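You operate a simulated robot arm through the tools that you are given. There is no shell and no other tool.

You are at the controls of a simulated robot arm. One attempt, no reset.

JOB
Clamp the test housing down, take both strips out and release it.
Fine: both strips go in the tray marked SPARE while the clamp holds. Set down upright: light strip.

The check looks at the end state, three seconds after you hand in, the way a careful person would. Anything else that was tipped, shoved, dropped, spilled or broken makes it a failure.

ROBOT AND FRAMES
A 7-joint arm with a three-finger gripper, fixed in place. Base frame: the origin is on the floor under the middle of its stand, x ahead of it, y to its left, z up; the work surface is at about z = 880. Lengths are in mm, angles in degrees, forces in N, time in s.
It reaches about 1342 mm from its shoulder. Its first joint turns from -166.0 to 166.0 degrees. Payload 2.69 kg.
The TCP is the grasp point between the finger pads, 30 mm short of the fingertips. In the tool frame z runs along the fingers and y along their closing line. The gripper opens to 128 mm; its body begins 117 mm behind the TCP.
Orientation is that of the tool frame in the base frame, as a unit quaternion [x, y, z, w]. With the fingers straight down and closing along the base's y, the tool's x points along the base's -x, its y along +y and its z along -z.

CONTROLS
- The arm moves only by the tool arm_command. Its argument "moves" is a list of rows, each an object of numbers (a shift or turn left out is 0, a gripper value left out holds the last): "tx", "ty", "tz": the shift along the tool's x, y, z in mm; "wx", "wy", "wz": the turn, a rotation vector about the tool's x, y, z in degrees. In form: [{"tx": .., "ty": .., "tz": .., "wx": .., "wy": .., "wz": ..}, ...]. A call has 1 to 20 rows; each row is the pose to reach, as a shift and turn from the pose commanded when the call began, along the tool's axes at that moment. "jaw" is the closure in counts, from 0 (fully open) to 255 (shut), set as the call begins (left out, the last holds). Each row takes 0.2 s and may step no farther than 50 mm and 8.6 degrees from the row before; otherwise, or with a gripper value out of range, the whole call is refused. A pose out of reach is approached as far as the arm can. The call stops where the force on the tool passes 70 N (or 10 N more than at its start, if that is more) or the arm is blocked; 0.2 s more then pass. The fingers move at their own pace (about 127 mm/s each) and stop on an object; they squeeze with about 42 N. The grip force told is the motor's: it shows also when the fingers shut on nothing. Time passes only in rows, and 0.2 s behind the last, so rows that repeat a pose let the fingers close. The reply holds the time, the measured pose of the TCP, the force on the tool along the base axes, the opening and the grip force, in the units named above and with some noise, with the torque about the TCP (base axes, N m) and any sound that the robot's microphone picked up, and new pictures: "show" is both (left out), scene, wrist or none.
- Cameras (640 x 400 px; columns grow to the right, rows downward): "scene" is fixed at [400.5, 500.2, 1617.5]; the picture's right is [-0.70, -0.72, 0.00], its down [-0.59, 0.58, -0.56] and it looks along [0.40, -0.39, -0.83] (base axes); focal length 278 px, centre (320, 200). "wrist" rides on the gripper at [58, 54, -131] in the tool frame; the picture's right is [-0.68, 0.74, 0.00], its down [-0.62, -0.57, -0.55] and it looks along [-0.40, -0.37, 0.84] (tool axes); focal length 234 px, centre (320, 200). There is no depth. A picture from a camera that has moved, and an enlarged one, comes with that camera's place and axes in the base frame and with its lens.
- raise_lower(by): moves the trunk up (or, below 0, down) by that many mm; the arm rides with it, the base frame stays. It gives what a move gives, with no picture.
- zoom(camera, box): a new picture of the part [left, top, right, bottom] of that camera's present view, enlarged. The clock stands still meanwhile.
- close_job(): hands the job in; it is judged then, once.

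Nothing tells you positions but the pictures and the camera data. Unless the task says otherwise, let go and move clear before handing in.

The tools are called after ">>>" by a JSON object that holds its "op" and its "data". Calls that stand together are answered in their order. arm_command: Moves the arm, as the interface text tells. Its arguments: {"type":"object","properties":{"moves":{"type":"array"},"jaw":{"type":"number"},"show":{"type":"string","enum":["both","scene","wrist","none"]}},"required":["moves"]} The other tools are called the same way: raise_lower (by) moves the trunk up or down; zoom (camera, box) takes an enlarged picture of a part of a camera's view; close_job () hands the job in.

At the start:

```text
t: 0.0
ee_pos: [773.2, -16.3, 1211.4]
tool_rot: [0.0, 1.0, 0.0, -0.001]
ft_force: [-1.7, -0.4, -0.9]
moment: [0.0, 0.01, 0.02]
gripper_width: 127.9
finger_force: 0.1
trunk travel left (down, up): [-150.0, 200.0]
```

scene: 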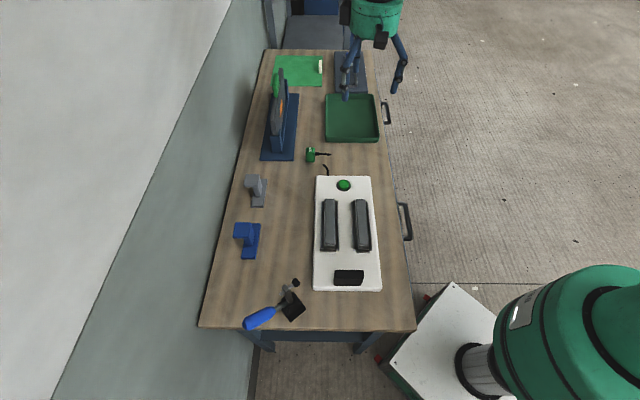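
wrist: 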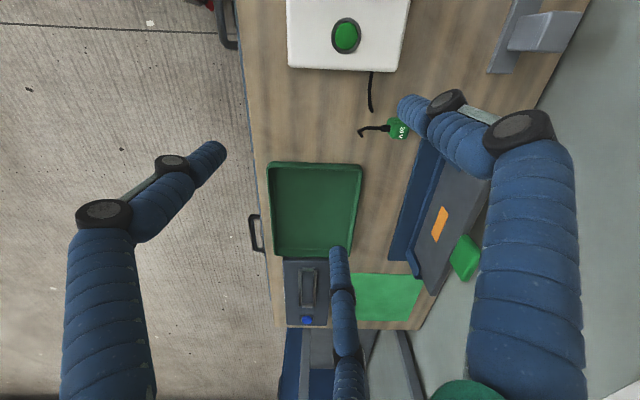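

I see a bench with a white housing holding two dark strips with a green button, a green tray, a dark fixture at the far end and other tools. I'll zoom in on the parts first to understand what is what before moving.

>>> {"op": "zoom", "data": {"camera": "scene", "box": [290, 160, 410, 300]}}

>>> {"op": "zoom", "data": {"camera": "scene", "box": [250, 40, 410, 170]}}

>>> {"op": "zoom", "data": {"camera": "scene", "box": [220, 150, 340, 340]}}

>>> {"op": "zoom", "data": {"camera": "wrist", "box": [250, 150, 450, 340]}}

>>> {"op": "zoom", "data": {"camera": "wrist", "box": [240, 0, 600, 200]}}

```text
2.86 times, centred on (350, 230) of scene
camera zoom: at [400.5, 500.2, 1617.5], right [-0.7, -0.72, 0.0], down [-0.59, 0.58, -0.56], along [0.4, -0.39, -0.83], focal length 796 px, centre (234, 114)
```

zoom: 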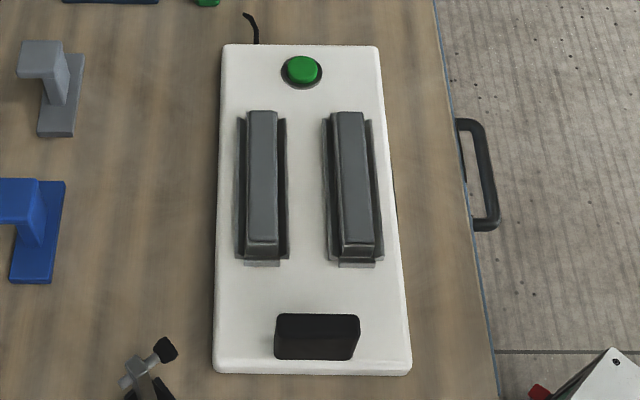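

```text
3.08 times, centred on (330, 105) of scene
camera zoom: at [400.5, 500.2, 1617.5], right [-0.7, -0.72, 0.0], down [-0.59, 0.58, -0.56], along [0.4, -0.39, -0.83], focal length 857 px, centre (289, 492)
```

zoom: 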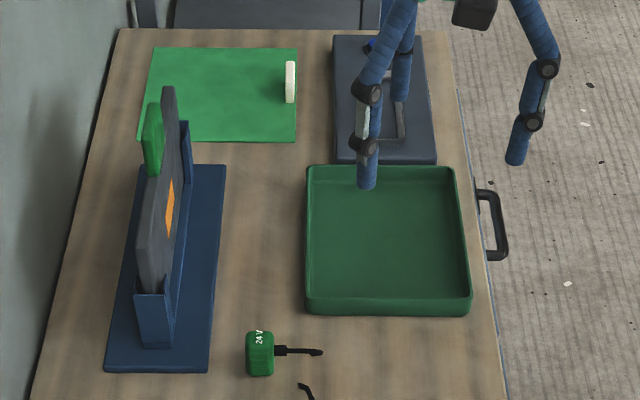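

```text
2.11 times, centred on (280, 245) of scene
camera zoom: at [400.5, 500.2, 1617.5], right [-0.7, -0.72, 0.0], down [-0.59, 0.58, -0.56], along [0.4, -0.39, -0.83], focal length 586 px, centre (404, 105)
```

zoom: 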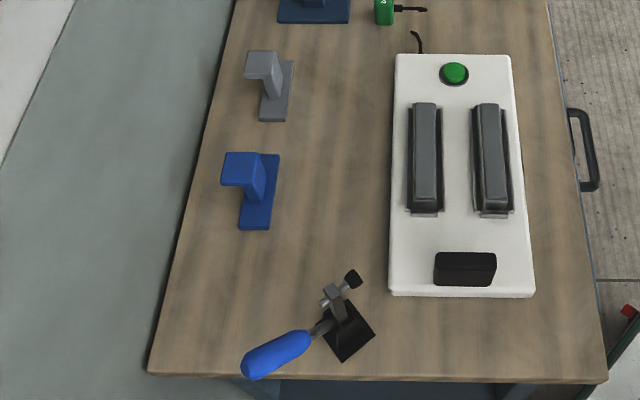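

```text
2.11 times, centred on (350, 245) of wrist
camera zoom: at [716.1, 36.3, 1343.3], right [0.68, 0.74, 0.0], down [0.62, -0.57, 0.55], along [0.4, -0.37, -0.84], focal length 493 px, centre (257, 105)
```

zoom: 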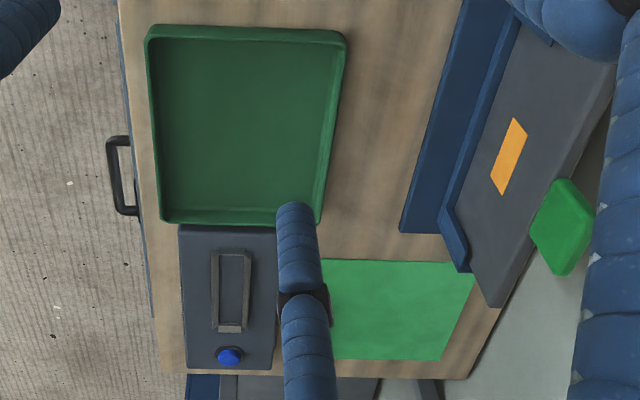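

```text
1.78 times, centred on (420, 100) of wrist
camera zoom: at [716.1, 36.3, 1343.3], right [0.68, 0.74, 0.0], down [0.62, -0.57, 0.55], along [0.4, -0.37, -0.84], focal length 416 px, centre (142, 378)
```

zoom: 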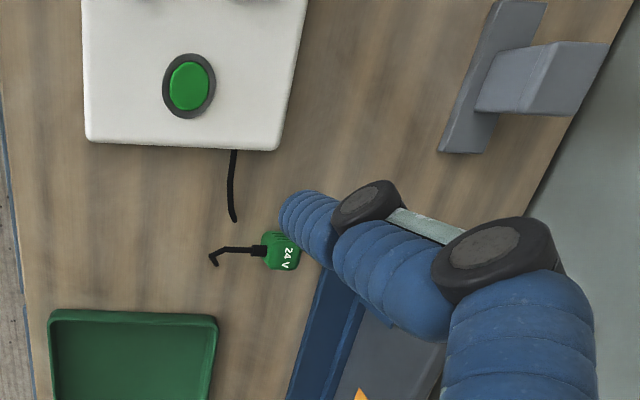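

The bench runs diagonally in the base frame (about -45°). I'll look in finer detail at the tray, the clamp and the two strips before any move.

>>> {"op": "zoom", "data": {"camera": "scene", "box": [315, 190, 385, 255]}}

>>> {"op": "zoom", "data": {"camera": "scene", "box": [235, 265, 325, 335]}}

>>> {"op": "zoom", "data": {"camera": "scene", "box": [315, 80, 395, 150]}}

>>> {"op": "zoom", "data": {"camera": "scene", "box": [255, 45, 375, 165]}}

>>> {"op": "zoom", "data": {"camera": "scene", "box": [225, 165, 275, 265]}}

>>> {"op": "zoom", "data": {"camera": "scene", "box": [310, 260, 390, 300]}}

```text
6.15 times, centred on (350, 222) of scene
camera zoom: at [400.5, 500.2, 1617.5], right [-0.7, -0.72, 0.0], down [-0.59, 0.58, -0.56], along [0.4, -0.39, -0.83], focal length 1713 px, centre (135, 62)
```

zoom: 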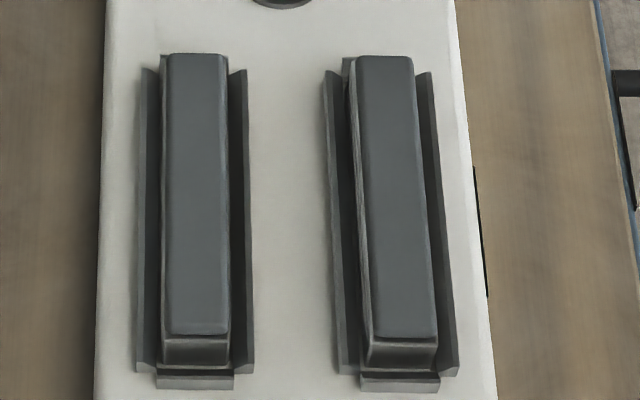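

```text
5.71 times, centred on (280, 300) of scene
camera zoom: at [400.5, 500.2, 1617.5], right [-0.7, -0.72, 0.0], down [-0.59, 0.58, -0.56], along [0.4, -0.39, -0.83], focal length 1591 px, centre (549, -371)
```

zoom: 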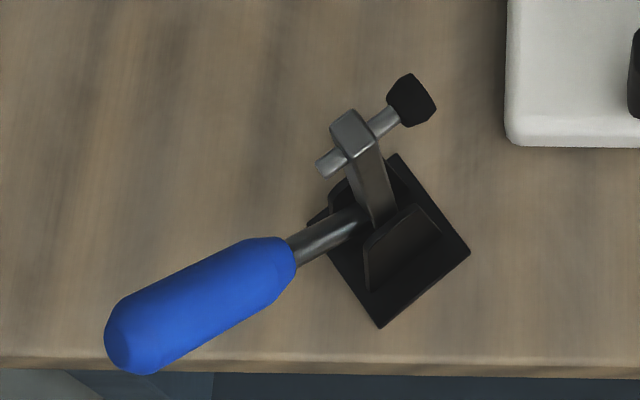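

```text
5.71 times, centred on (355, 115) of scene
camera zoom: at [400.5, 500.2, 1617.5], right [-0.7, -0.72, 0.0], down [-0.59, 0.58, -0.56], along [0.4, -0.39, -0.83], focal length 1591 px, centre (120, 686)
```

zoom: 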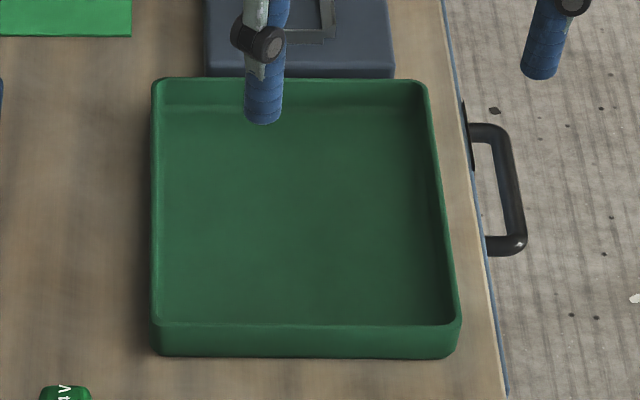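

```text
3.33 times, centred on (315, 105) of scene
camera zoom: at [400.5, 500.2, 1617.5], right [-0.7, -0.72, 0.0], down [-0.59, 0.58, -0.56], along [0.4, -0.39, -0.83], focal length 928 px, centre (337, 517)
```

zoom: 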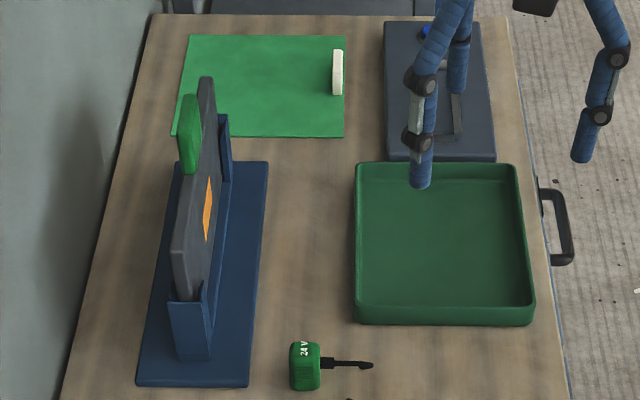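

```text
4.00 times, centred on (250, 215) of scene
camera zoom: at [400.5, 500.2, 1617.5], right [-0.7, -0.72, 0.0], down [-0.59, 0.58, -0.56], along [0.4, -0.39, -0.83], focal length 1114 px, centre (600, 140)
```

zoom: 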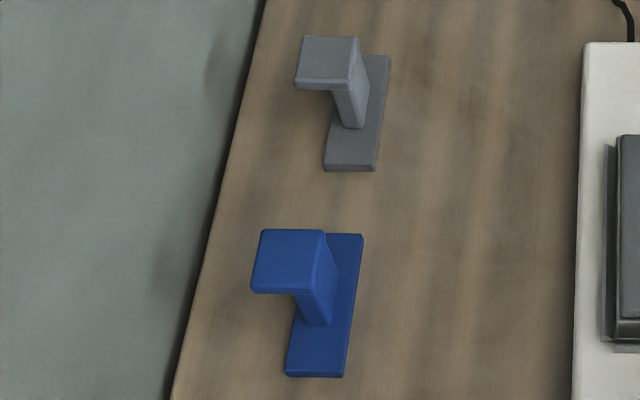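

```text
8.00 times, centred on (350, 280) of scene
camera zoom: at [400.5, 500.2, 1617.5], right [-0.7, -0.72, 0.0], down [-0.59, 0.58, -0.56], along [0.4, -0.39, -0.83], focal length 2227 px, centre (80, -440)
```

zoom: 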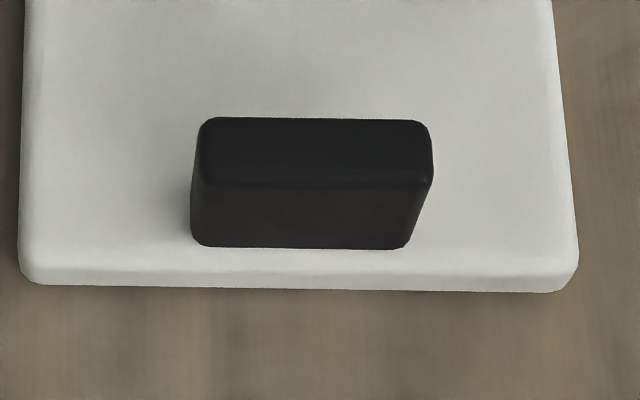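

The white housing with two grey bars in rails, the cord and the green button looks like the test housing, and the toggle clamp with the blue handle stands at its near-left corner. I'll move the arm high over the near end of the bench for a close wrist view.

>>> {"op": "arm_command", "data": {"moves": [{"tx": 32, "ty": 35}, {"tx": 64, "ty": 70}, {"tx": 96, "ty": 105}, {"tx": 128, "ty": 140}, {"tx": 160, "ty": 175}, {"tx": 192, "ty": 210}, {"tx": 224, "ty": 245}, {"tx": 256, "ty": 280}, {"tx": 288, "ty": 315}, {"tx": 310, "ty": 340}], "show": "both"}}

```text
t: 2.2
ee_pos: [460.3, 324.1, 1211.7]
tool_rot: [0.0, 1.0, 0.001, 0.0]
ft_force: [-1.1, 0.5, 0.1]
moment: [-0.03, 0.0, 0.0]
gripper_width: 128.1
finger_force: 0.1
trunk travel left (down, up): [-150.0, 200.0]
camera wrist: at [404.7, 376.9, 1343.4], right [0.68, 0.74, 0.0], down [0.62, -0.57, 0.55], along [0.4, -0.37, -0.84], focal length 234 px, centre (320, 200)
```

scene: 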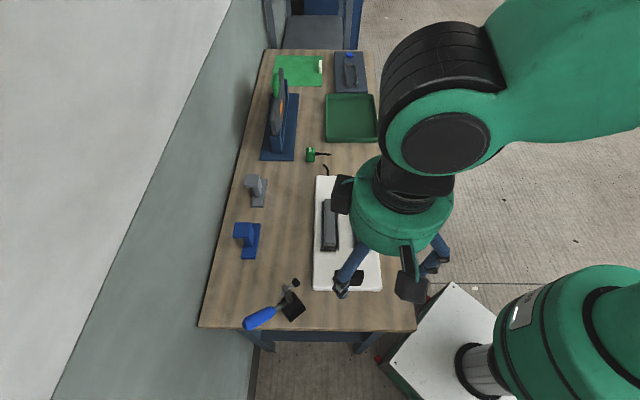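
wrist: 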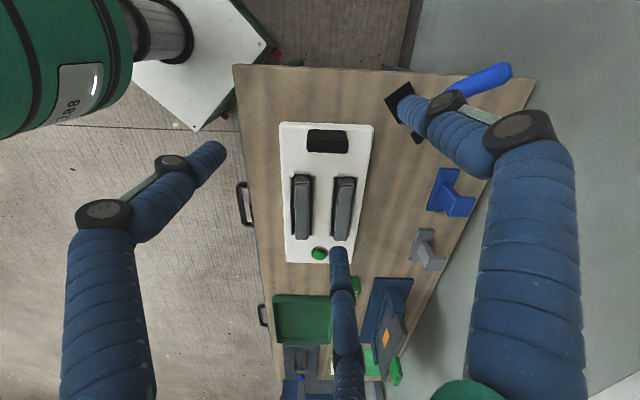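

The far end is now unobstructed in the scene view and the wrist sees the housing from its near side. I'll zoom in on each.

>>> {"op": "zoom", "data": {"camera": "scene", "box": [315, 45, 385, 100]}}

>>> {"op": "zoom", "data": {"camera": "wrist", "box": [270, 115, 390, 270]}}

>>> {"op": "zoom", "data": {"camera": "wrist", "box": [260, 260, 420, 400]}}

>>> {"op": "zoom", "data": {"camera": "wrist", "box": [360, 50, 520, 150]}}

```text
7.27 times, centred on (350, 72) of scene
camera zoom: at [400.5, 500.2, 1617.5], right [-0.7, -0.72, 0.0], down [-0.59, 0.58, -0.56], along [0.4, -0.39, -0.83], focal length 2025 px, centre (102, 1127)
```

zoom: 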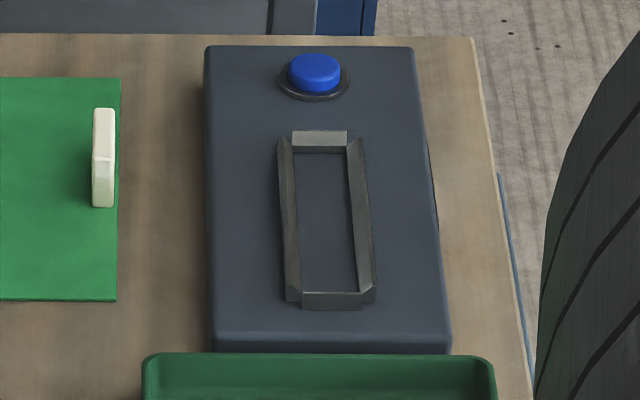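

```text
2.58 times, centred on (330, 192) of wrist
camera zoom: at [404.7, 376.9, 1343.4], right [0.68, 0.74, 0.0], down [0.62, -0.57, 0.55], along [0.4, -0.37, -0.84], focal length 604 px, centre (294, 219)
```

zoom: 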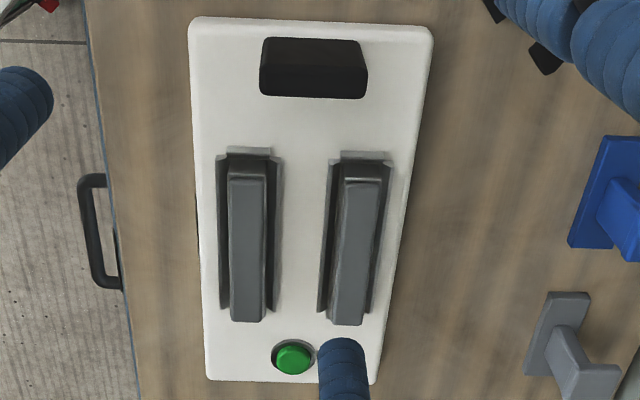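

```text
2.86 times, centred on (340, 330) of wrist
camera zoom: at [404.7, 376.9, 1343.4], right [0.68, 0.74, 0.0], down [0.62, -0.57, 0.55], along [0.4, -0.37, -0.84], focal length 669 px, centre (263, -171)
```

zoom: 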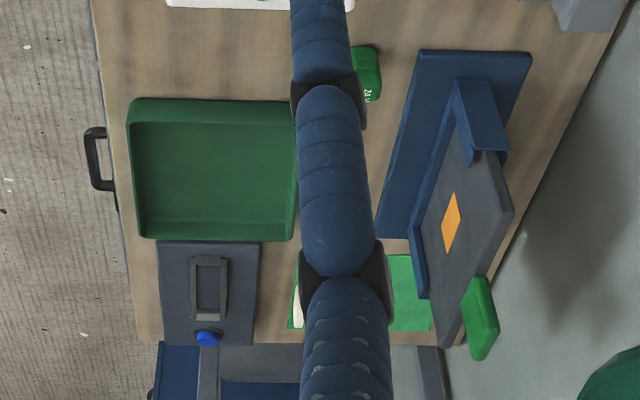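

```text
4.00 times, centred on (440, 100) of wrist
camera zoom: at [404.7, 376.9, 1343.4], right [0.68, 0.74, 0.0], down [0.62, -0.57, 0.55], along [0.4, -0.37, -0.84], focal length 937 px, centre (-160, 600)
```

zoom: 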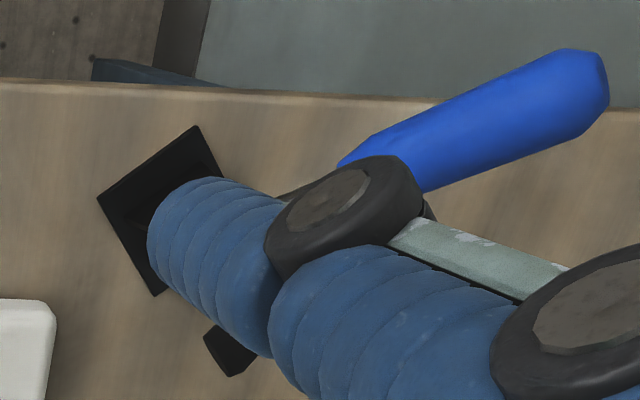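

The housing's slots and strips look alike from here, and the tray's lettering is not visible yet. Next I'll bring the wrist camera to the clamp at the near-left corner, shutting the fingers to learn how they close.

>>> {"op": "arm_command", "data": {"moves": [{"tx": -15, "ty": 42, "tz": 12}, {"tx": -30, "ty": 84, "tz": 24}, {"tx": -45, "ty": 126, "tz": 36}, {"tx": -60, "ty": 168, "tz": 48}, {"tx": -74, "ty": 208, "tz": 60}, {"tx": -74, "ty": 208, "tz": 60}], "jaw": 255, "show": "both"}}

```text
t: 3.6
ee_pos: [537.9, 531.5, 1150.1]
tool_rot: [0.0, 1.0, -0.001, 0.0]
ft_force: [0.8, 0.1, -0.8]
moment: [-0.08, 0.02, -0.03]
gripper_width: 2.1
finger_force: 31.6
trunk travel left (down, up): [-150.0, 200.0]
camera wrist: at [480.7, 585.7, 1282.2], right [0.68, 0.74, 0.0], down [0.62, -0.57, 0.55], along [0.4, -0.37, -0.84], focal length 234 px, centre (320, 200)
```

scene: 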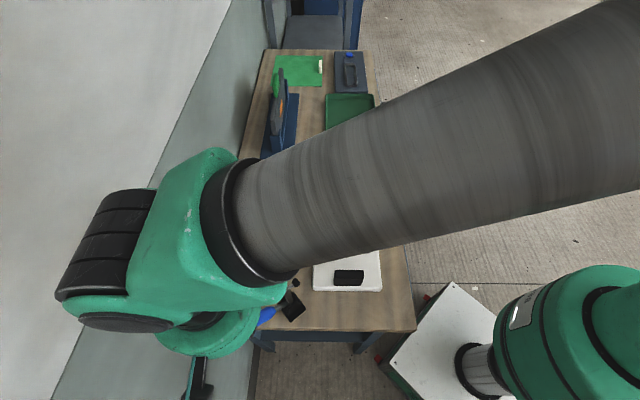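
wrist: 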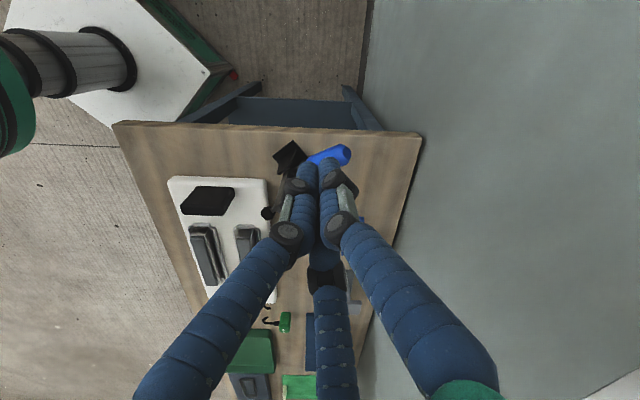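

The fingers come together at a point, with one finger on the tool's +y side and two on its -y side. I'll zoom on the clamp.

>>> {"op": "zoom", "data": {"camera": "wrist", "box": [250, 125, 370, 225]}}

>>> {"op": "zoom", "data": {"camera": "scene", "box": [240, 260, 400, 340]}}

```text
4.00 times, centred on (310, 175) of wrist
camera zoom: at [480.7, 585.7, 1282.2], right [0.68, 0.74, 0.0], down [0.62, -0.57, 0.55], along [0.4, -0.37, -0.84], focal length 937 px, centre (360, 300)
```

zoom: 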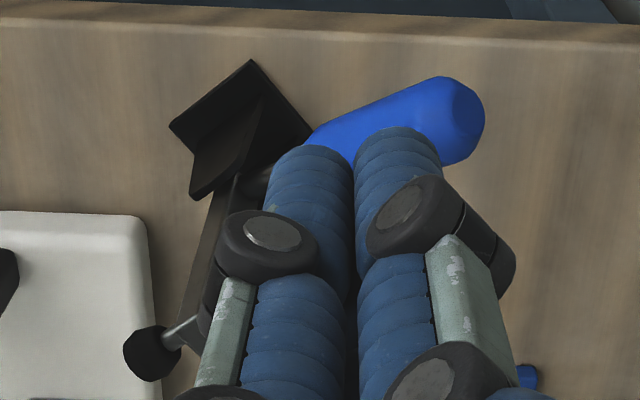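

```text
4.00 times, centred on (320, 300) of scene
camera zoom: at [400.5, 500.2, 1617.5], right [-0.7, -0.72, 0.0], down [-0.59, 0.58, -0.56], along [0.4, -0.39, -0.83], focal length 1114 px, centre (320, -200)
```

zoom: 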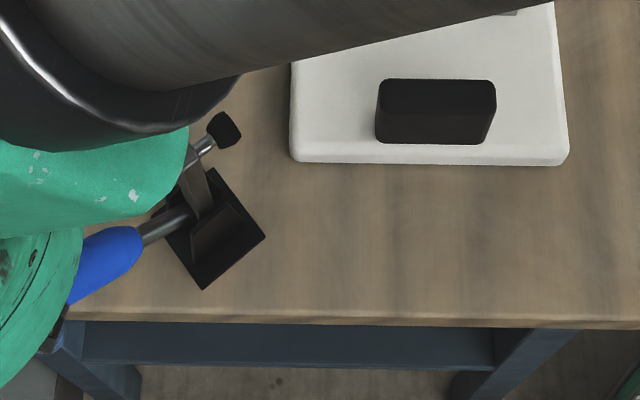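

Triangulating the two views: clamp plate centre is near (571, 433), its arm stands upright with the rubber foot at about (569, 408, 1030), and the blue handle leans to +y and up, with its end near (568, 537, 1045). I'll bring the closed fist to the +y side of the handle, staying high first.

>>> {"op": "arm_command", "data": {"moves": [{"tx": -10, "ty": 22}, {"tx": -21, "ty": 44}, {"tx": -31, "ty": 64}, {"tx": -31, "ty": 64}], "show": "both"}}

```text
t: 4.6
ee_pos: [568.6, 595.1, 1150.2]
tool_rot: [0.001, 1.0, 0.0, 0.0]
ft_force: [0.4, -0.1, -0.4]
moment: [-0.04, 0.02, -0.01]
gripper_width: 2.0
finger_force: 31.5
trunk travel left (down, up): [-150.0, 200.0]
camera wrist: at [511.8, 648.9, 1283.2], right [0.68, 0.74, 0.0], down [0.62, -0.57, 0.55], along [0.4, -0.37, -0.84], focal length 234 px, centre (320, 200)
```

scene: 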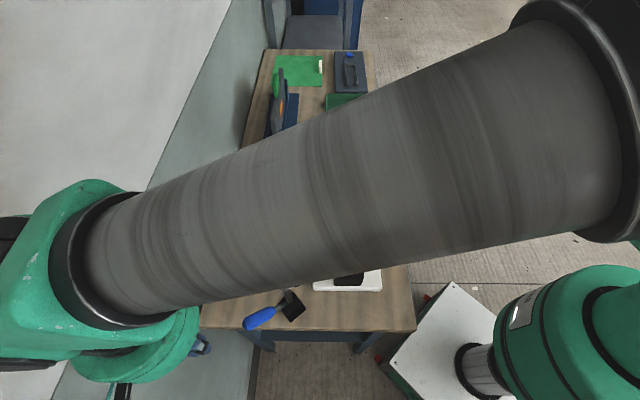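
wrist: 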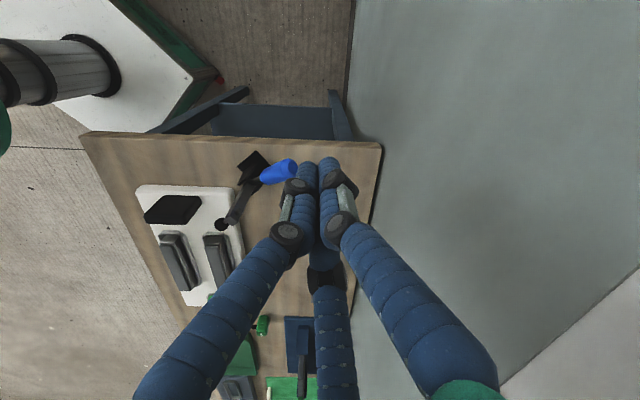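

>>> {"op": "zoom", "data": {"camera": "wrist", "box": [195, 135, 325, 245]}}

>>> {"op": "zoom", "data": {"camera": "scene", "box": [200, 265, 330, 345]}}

```text
3.64 times, centred on (260, 190) of wrist
camera zoom: at [511.8, 648.9, 1283.2], right [0.68, 0.74, 0.0], down [0.62, -0.57, 0.55], along [0.4, -0.37, -0.84], focal length 852 px, centre (538, 236)
```

zoom: 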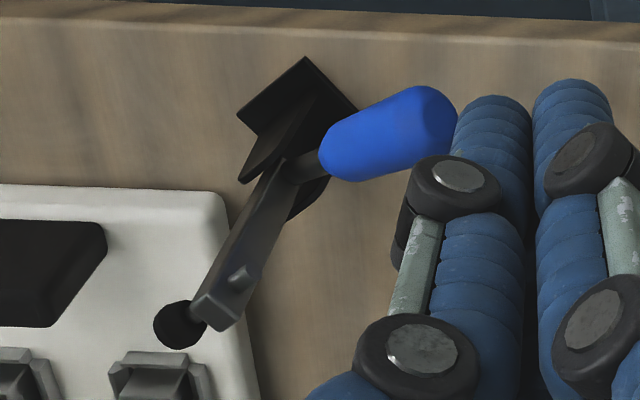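

```text
4.92 times, centred on (265, 305) of scene
camera zoom: at [400.5, 500.2, 1617.5], right [-0.7, -0.72, 0.0], down [-0.59, 0.58, -0.56], along [0.4, -0.39, -0.83], focal length 1371 px, centre (591, -317)
```

zoom: 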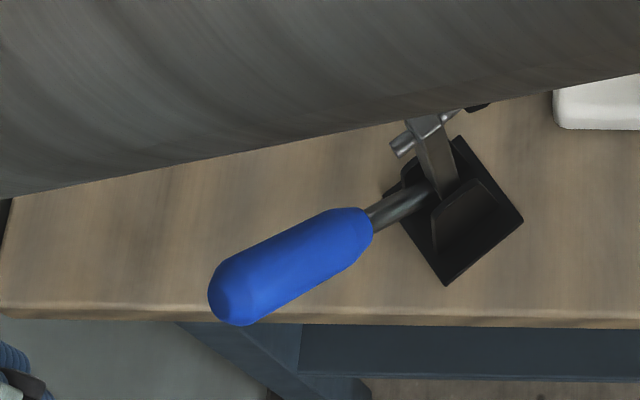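

Refined triangulation: handle end about (582, 536, 1007), handle pivot about (572, 437, 930), rubber foot about (570, 407, 1027). The handle leans at roughly 38° toward +y. I'll slip the fist down beyond the handle's end (y≈605), then push it up and over toward -y.

>>> {"op": "arm_command", "data": {"moves": [{"tx": -17, "ty": 10}, {"tx": -17, "ty": 10, "tz": 40}, {"tx": -17, "ty": 10, "tz": 80}, {"tx": -17, "ty": 10, "tz": 115}, {"tx": -17, "ty": 10, "tz": 140}, {"tx": -17, "ty": 10, "tz": 140}], "show": "both"}}

```text
t: 6.0
ee_pos: [584.8, 605.5, 1012.7]
tool_rot: [0.0, 1.0, 0.0, 0.0]
ft_force: [0.1, 1.1, -0.4]
moment: [0.01, -0.03, 0.02]
gripper_width: 2.1
finger_force: 31.5
trunk travel left (down, up): [-150.0, 200.0]
camera wrist: at [529.2, 658.8, 1144.4], right [0.68, 0.74, 0.0], down [0.62, -0.57, 0.55], along [0.4, -0.37, -0.84], focal length 234 px, centre (320, 200)
```

scene: 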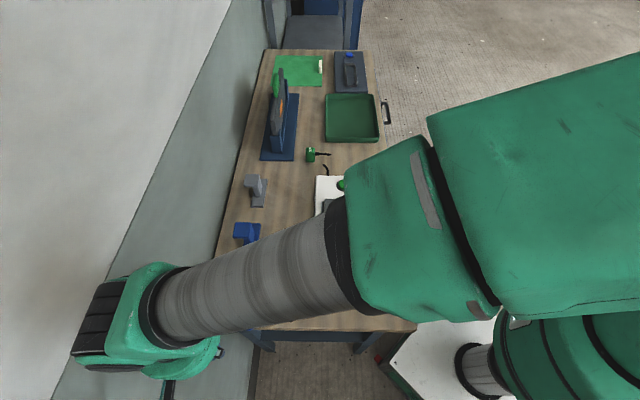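
wrist: 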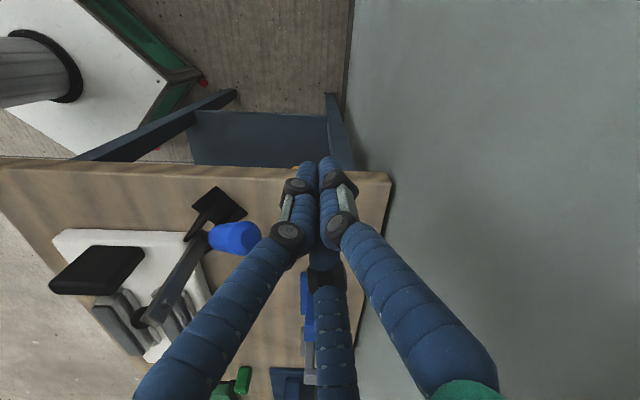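

The handle end sits at about (580, 541, 1014), right in front of the fist. I'll push toward -y in small steps.

>>> {"op": "arm_command", "data": {"moves": [{"tx": 1, "ty": -15}, {"tx": 2, "ty": -30}, {"tx": 4, "ty": -45}, {"tx": 5, "ty": -60}, {"tx": 6, "ty": -75}, {"tx": 7, "ty": -85}], "show": "both"}}

```text
t: 7.4
ee_pos: [579.2, 524.0, 1017.4]
tool_rot: [0.0, 1.0, 0.002, 0.004]
ft_force: [-6.3, 40.8, 48.4]
moment: [-1.27, 0.49, -0.14]
gripper_width: 1.8
finger_force: 31.3
trunk travel left (down, up): [-150.0, 200.0]
camera wrist: at [520.7, 576.5, 1149.6], right [0.68, 0.74, 0.01], down [0.61, -0.57, 0.55], along [0.41, -0.36, -0.84], focal length 234 px, centre (320, 200)
```

scene: 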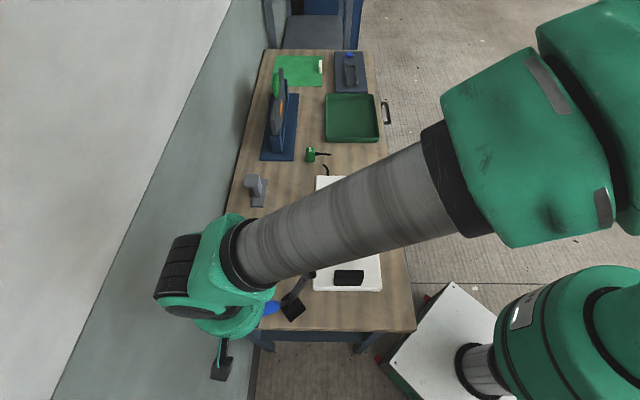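
wrist: 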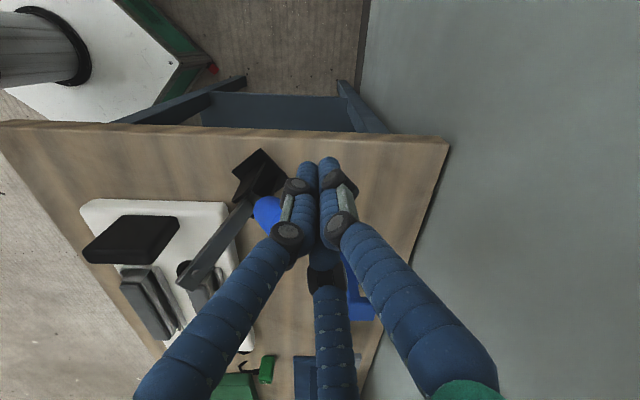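

The handle is moving and the arm has begun to swing down, but there's sizeable upward force. I'll zoom to see the contact.

>>> {"op": "zoom", "data": {"camera": "wrist", "box": [160, 140, 330, 300]}}

>>> {"op": "zoom", "data": {"camera": "scene", "box": [200, 250, 340, 390]}}

```text
2.50 times, centred on (245, 220) of wrist
camera zoom: at [520.7, 576.5, 1149.6], right [0.68, 0.74, 0.01], down [0.61, -0.57, 0.55], along [0.41, -0.36, -0.84], focal length 585 px, centre (508, 150)
```

zoom: 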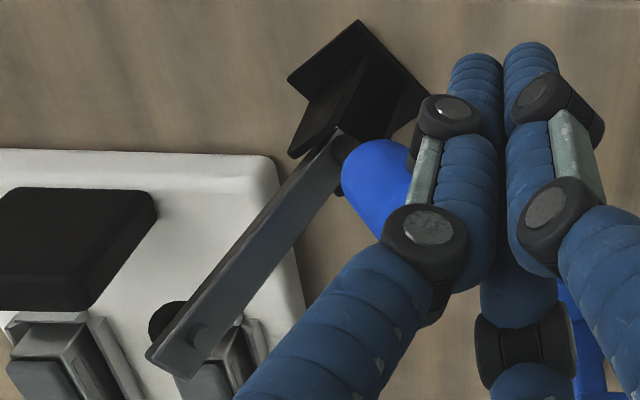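

```text
2.86 times, centred on (270, 320) of scene
camera zoom: at [400.5, 500.2, 1617.5], right [-0.7, -0.72, 0.0], down [-0.59, 0.58, -0.56], along [0.4, -0.39, -0.83], focal length 796 px, centre (463, -143)
```

zoom: 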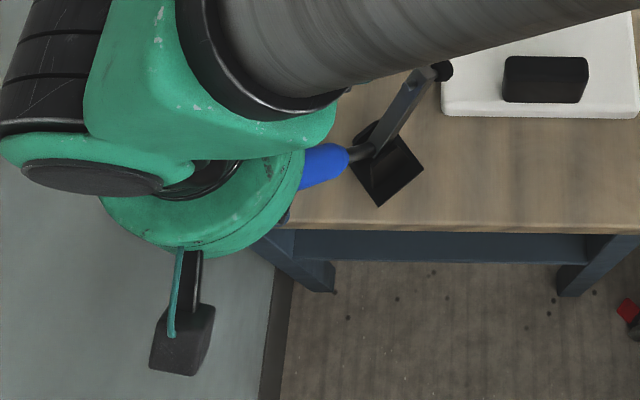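

The handle has swung up partway, but its end has caught under the fist's middle knuckle, which explains the upward force. I'll lift the fist about 35 mm so that the fingers push on the handle's end, then continue toward -y.

>>> {"op": "arm_command", "data": {"moves": [{"tx": 0, "ty": 2, "tz": -18}, {"tx": 0, "ty": 2, "tz": -36}, {"tx": 1, "ty": -12, "tz": -38}, {"tx": 2, "ty": -26, "tz": -40}, {"tx": 3, "ty": -40, "tz": -40}], "show": "both"}}

```text
t: 8.6
ee_pos: [574.9, 479.9, 1050.7]
tool_rot: [0.0, 1.0, 0.0, 0.0]
ft_force: [-0.1, 0.3, 0.3]
moment: [-0.01, 0.04, -0.01]
gripper_width: 2.0
finger_force: 31.7
trunk travel left (down, up): [-150.0, 200.0]
camera wrist: at [518.7, 533.4, 1183.2], right [0.68, 0.74, 0.0], down [0.62, -0.57, 0.55], along [0.4, -0.37, -0.84], focal length 234 px, centre (320, 200)
```

scene: 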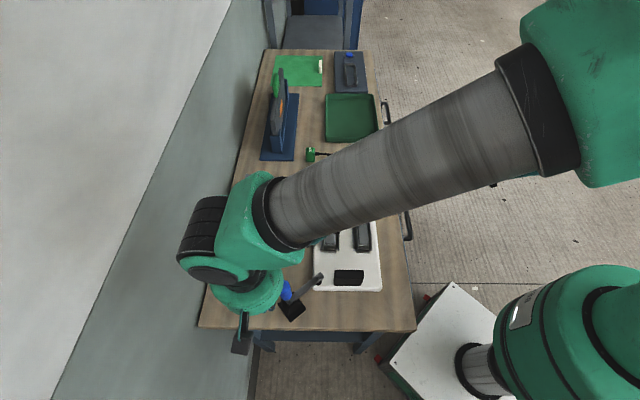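
wrist: 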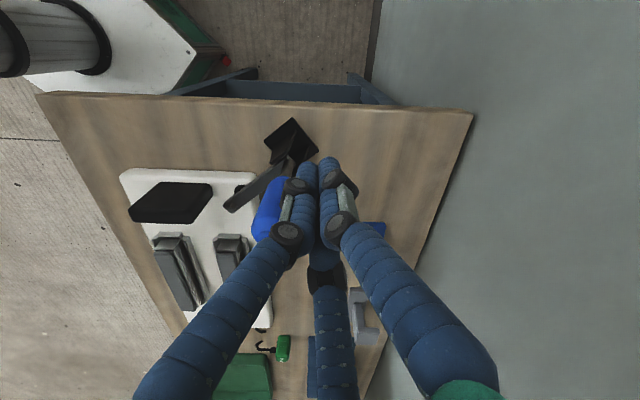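

The handle has risen further and the fist is no longer loaded. I'll continue pushing toward -y.

>>> {"op": "arm_command", "data": {"moves": [{"tx": 1, "ty": -12}, {"tx": 2, "ty": -24}, {"tx": 3, "ty": -36}], "show": "both"}}

>>> {"op": "zoom", "data": {"camera": "wrist", "box": [160, 100, 360, 260]}}

>>> {"op": "zoom", "data": {"camera": "scene", "box": [220, 230, 360, 340]}}

```text
t: 9.4
ee_pos: [573.5, 459.9, 1053.0]
tool_rot: [-0.001, 1.0, 0.006, 0.004]
ft_force: [3.9, 27.1, -9.2]
moment: [-0.19, 0.26, 0.0]
gripper_width: 2.0
finger_force: 31.3
trunk travel left (down, up): [-150.0, 200.0]
stopped in row 3: the force on the tool passed its limit at 86 N (the readings are from after the stop); the commanded pose is now the measured one
camera wrist: at [515.2, 511.2, 1185.5], right [0.68, 0.74, 0.01], down [0.61, -0.57, 0.55], along [0.41, -0.36, -0.84], focal length 234 px, centre (320, 200)
```

scene: 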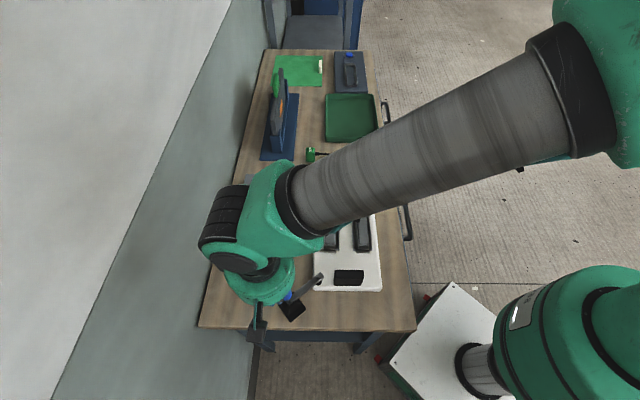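
wrist: 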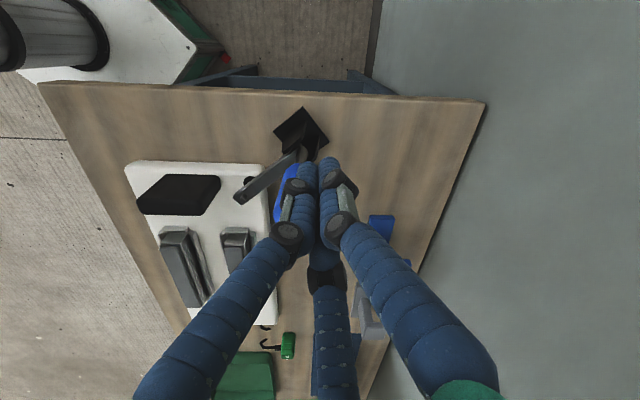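

```text
2.50 times, centred on (260, 180) of wrist
camera zoom: at [515.2, 511.2, 1185.5], right [0.68, 0.74, 0.01], down [0.61, -0.57, 0.55], along [0.41, -0.36, -0.84], focal length 585 px, centre (470, 250)
```

zoom: 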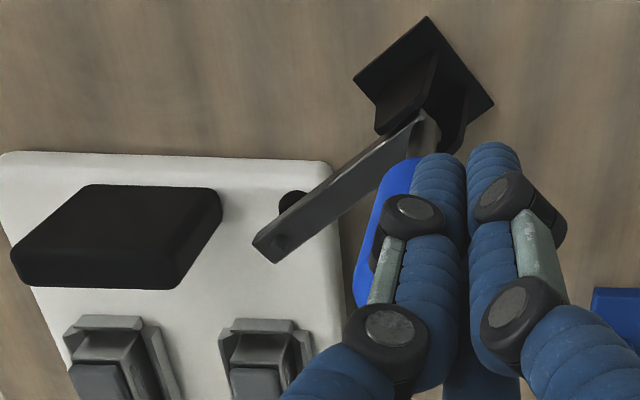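

```text
3.64 times, centred on (290, 285) of scene
camera zoom: at [400.5, 500.2, 1617.5], right [-0.7, -0.72, 0.0], down [-0.59, 0.58, -0.56], along [0.4, -0.39, -0.83], focal length 1012 px, centre (429, -109)
```

zoom: 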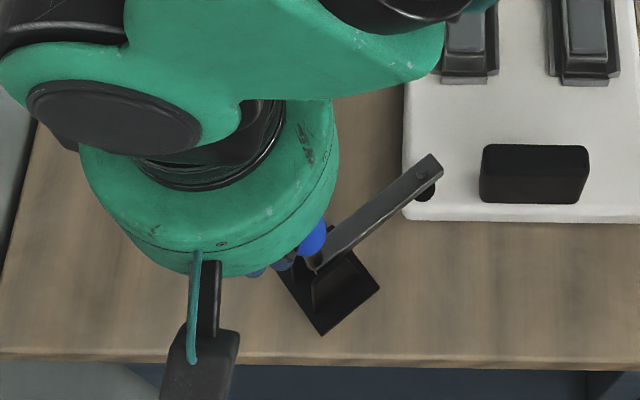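

The clamp's arm has come down onto the housing corner and the push met a firm stop. I'll back the fist off and look at whether it stays clamped.

>>> {"op": "arm_command", "data": {"moves": [{"tx": 0, "ty": 20}, {"tx": 0, "ty": 40}, {"tx": 0, "ty": 60, "tz": -40}, {"tx": 0, "ty": 60, "tz": -80}, {"tx": 0, "ty": 60, "tz": -125}, {"tx": 0, "ty": 60, "tz": -125}], "show": "both"}}

>>> {"op": "zoom", "data": {"camera": "wrist", "box": [160, 100, 360, 260]}}

>>> {"op": "zoom", "data": {"camera": "scene", "box": [220, 230, 360, 340]}}

```text
t: 10.8
ee_pos: [572.1, 512.8, 1180.1]
tool_rot: [0.0, 1.0, 0.006, 0.003]
ft_force: [-0.6, -0.7, 0.2]
moment: [0.05, 0.0, 0.02]
gripper_width: 2.2
finger_force: 31.6
trunk travel left (down, up): [-150.0, 200.0]
camera wrist: at [514.2, 565.1, 1313.0], right [0.68, 0.74, 0.01], down [0.61, -0.57, 0.55], along [0.41, -0.36, -0.84], focal length 234 px, centre (320, 200)
```

scene: 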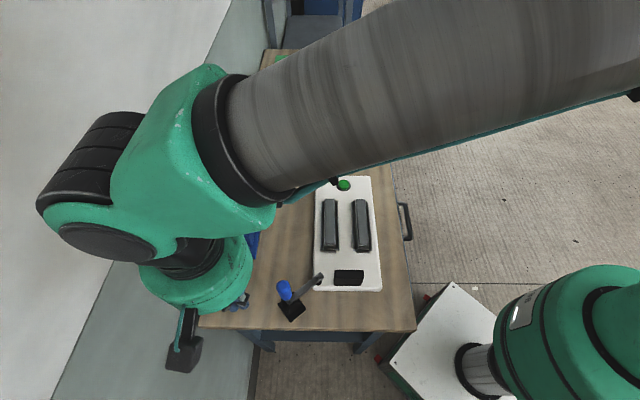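
wrist: 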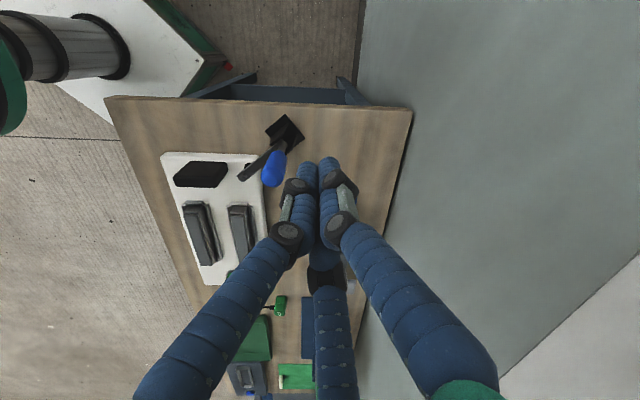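

```text
2.50 times, centred on (260, 180) of wrist
camera zoom: at [514.2, 565.1, 1313.0], right [0.68, 0.74, 0.01], down [0.61, -0.57, 0.55], along [0.41, -0.36, -0.84], focal length 585 px, centre (470, 250)
```

zoom: 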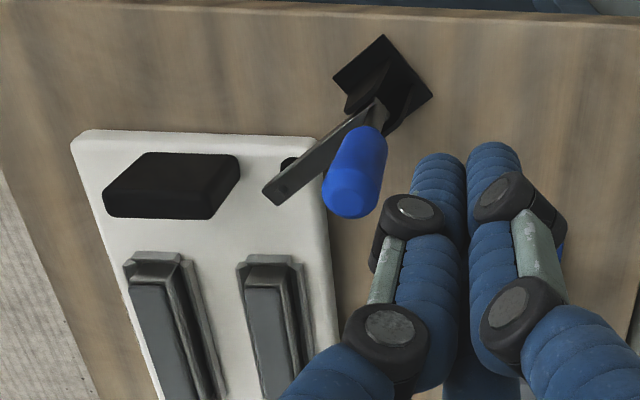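

```text
3.64 times, centred on (290, 285) of scene
camera zoom: at [400.5, 500.2, 1617.5], right [-0.7, -0.72, 0.0], down [-0.59, 0.58, -0.56], along [0.4, -0.39, -0.83], focal length 1012 px, centre (429, -109)
```

zoom: 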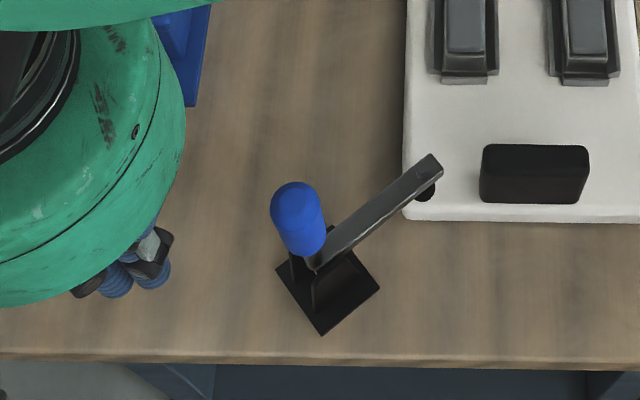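

The handle now stands about vertical and the arm stays down by itself. I want to be sure that the rubber foot is really pressing on the housing, so I'll zoom in closely.

>>> {"op": "zoom", "data": {"camera": "scene", "box": [295, 260, 345, 300]}}

>>> {"op": "zoom", "data": {"camera": "wrist", "box": [225, 130, 305, 200]}}

```text
10.00 times, centred on (320, 280) of scene
camera zoom: at [400.5, 500.2, 1617.5], right [-0.7, -0.72, 0.0], down [-0.59, 0.58, -0.56], along [0.4, -0.39, -0.83], focal length 2784 px, centre (320, -600)
```

zoom: 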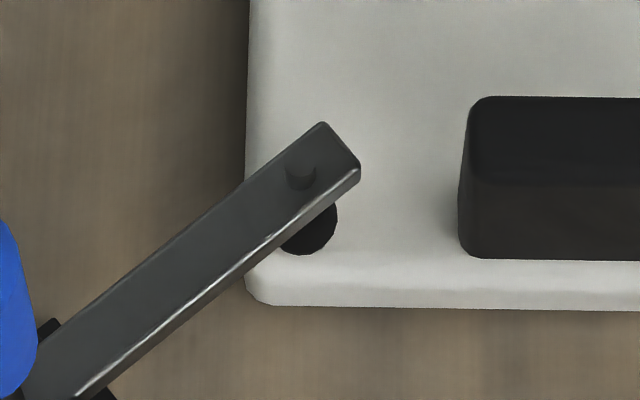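

```text
5.71 times, centred on (265, 165) of wrist
camera zoom: at [514.2, 565.1, 1313.0], right [0.68, 0.74, 0.01], down [0.61, -0.57, 0.55], along [0.41, -0.36, -0.84], focal length 1338 px, centre (634, 400)
```

zoom: 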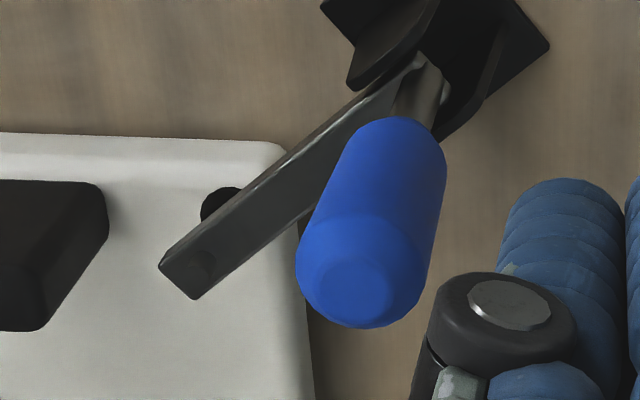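

The spindle is vertical beneath a level arm, so the clamp has closed onto the corner. Next I'll bring the gripper over the strip nearer the clamp (centre about (663, 206), top z≈932), turned 45° so the fingers close across the strip, half-open.

>>> {"op": "arm_command", "data": {"moves": [{"tx": -11, "ty": -38, "tz": 4, "wx": 0.1, "wz": 5.6}, {"tx": -23, "ty": -77, "tz": 8, "wx": 0.2, "wz": 11.2}, {"tx": -34, "ty": -115, "tz": 11, "wx": 0.3, "wz": 16.8}, {"tx": -46, "ty": -154, "tz": 15, "wx": 0.4, "wz": 22.5}, {"tx": -57, "ty": -192, "tz": 19, "wx": 0.5, "wz": 28.1}, {"tx": -68, "ty": -230, "tz": 22, "wx": 0.6, "wz": 33.7}, {"tx": -80, "ty": -269, "tz": 26, "wx": 0.7, "wz": 39.4}, {"tx": -91, "ty": -307, "tz": 30, "wx": 0.82, "wy": 0.07, "wz": 45}, {"tx": -91, "ty": -307, "tz": 30, "wx": 0.82, "wy": 0.07, "wz": 45}], "jaw": 110, "show": "both"}}

```text
t: 12.8
ee_pos: [662.3, 207.3, 1147.4]
tool_rot: [0.383, 0.924, 0.0, 0.0]
ft_force: [0.7, 0.5, -0.6]
moment: [0.04, 0.04, 0.04]
gripper_width: 72.8
finger_force: 0.0
trunk travel left (down, up): [-150.0, 200.0]
camera wrist: at [660.9, 286.2, 1279.3], right [1.0, 0.04, 0.0], down [0.03, -0.84, 0.55], along [0.02, -0.55, -0.84], focal length 234 px, centre (320, 200)
```

scene: 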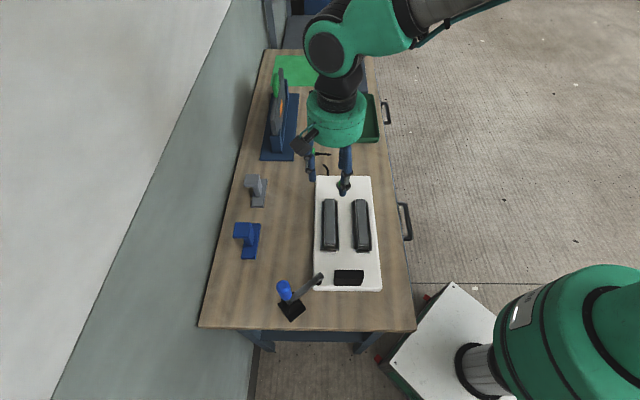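
wrist: 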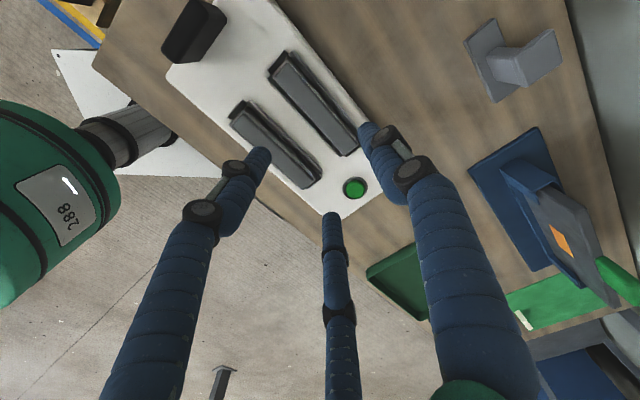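

The scene view of the clamp and both strips is clear now. I'll zoom to check the clamp and look at the strips from this side.

>>> {"op": "zoom", "data": {"camera": "scene", "box": [265, 260, 345, 325]}}

>>> {"op": "zoom", "data": {"camera": "wrist", "box": [210, 30, 390, 210]}}

>>> {"op": "zoom", "data": {"camera": "wrist", "box": [340, 220, 460, 340]}}

>>> {"op": "zoom", "data": {"camera": "scene", "box": [310, 175, 385, 260]}}

```text
6.15 times, centred on (305, 292) of scene
camera zoom: at [400.5, 500.2, 1617.5], right [-0.7, -0.72, 0.0], down [-0.59, 0.58, -0.56], along [0.4, -0.39, -0.83], focal length 1713 px, centre (412, -369)
```

zoom: 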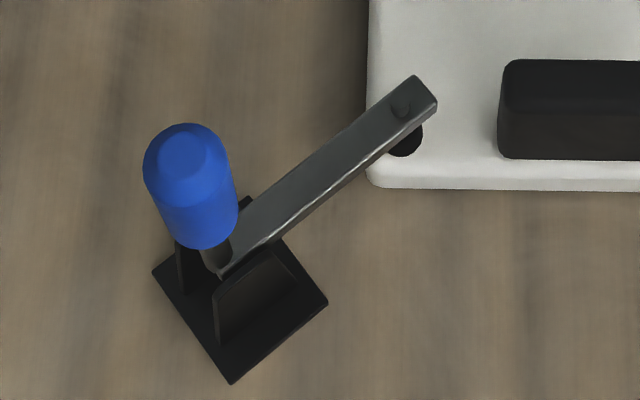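

```text
2.22 times, centred on (300, 120) of wrist
camera zoom: at [660.9, 286.2, 1279.3], right [1.0, 0.04, 0.0], down [0.03, -0.84, 0.55], along [0.02, -0.55, -0.84], focal length 520 px, centre (364, 378)
```

zoom: 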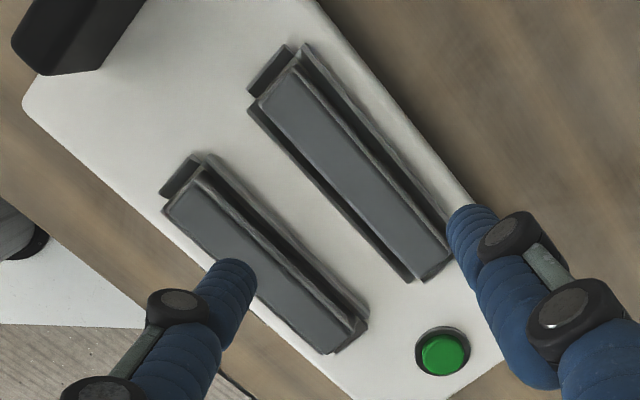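

```text
3.33 times, centred on (400, 280) of wrist
camera zoom: at [660.9, 286.2, 1279.3], right [1.0, 0.04, 0.0], down [0.03, -0.84, 0.55], along [0.02, -0.55, -0.84], focal length 781 px, centre (53, -67)
```

zoom: 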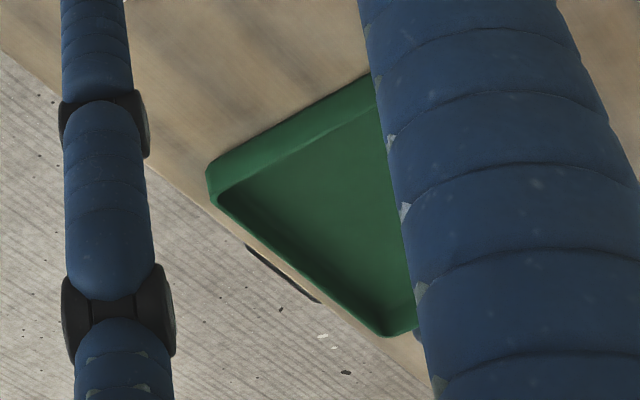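

```text
4.71 times, centred on (348, 218) of scene
camera zoom: at [400.5, 500.2, 1617.5], right [-0.7, -0.72, 0.0], down [-0.59, 0.58, -0.56], along [0.4, -0.39, -0.83], focal length 1310 px, centre (191, 118)
```

zoom: 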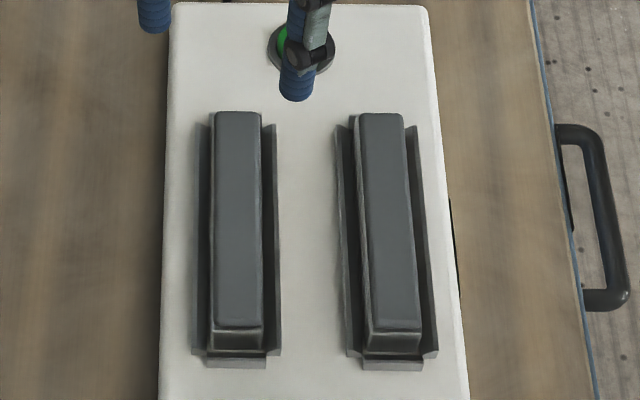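

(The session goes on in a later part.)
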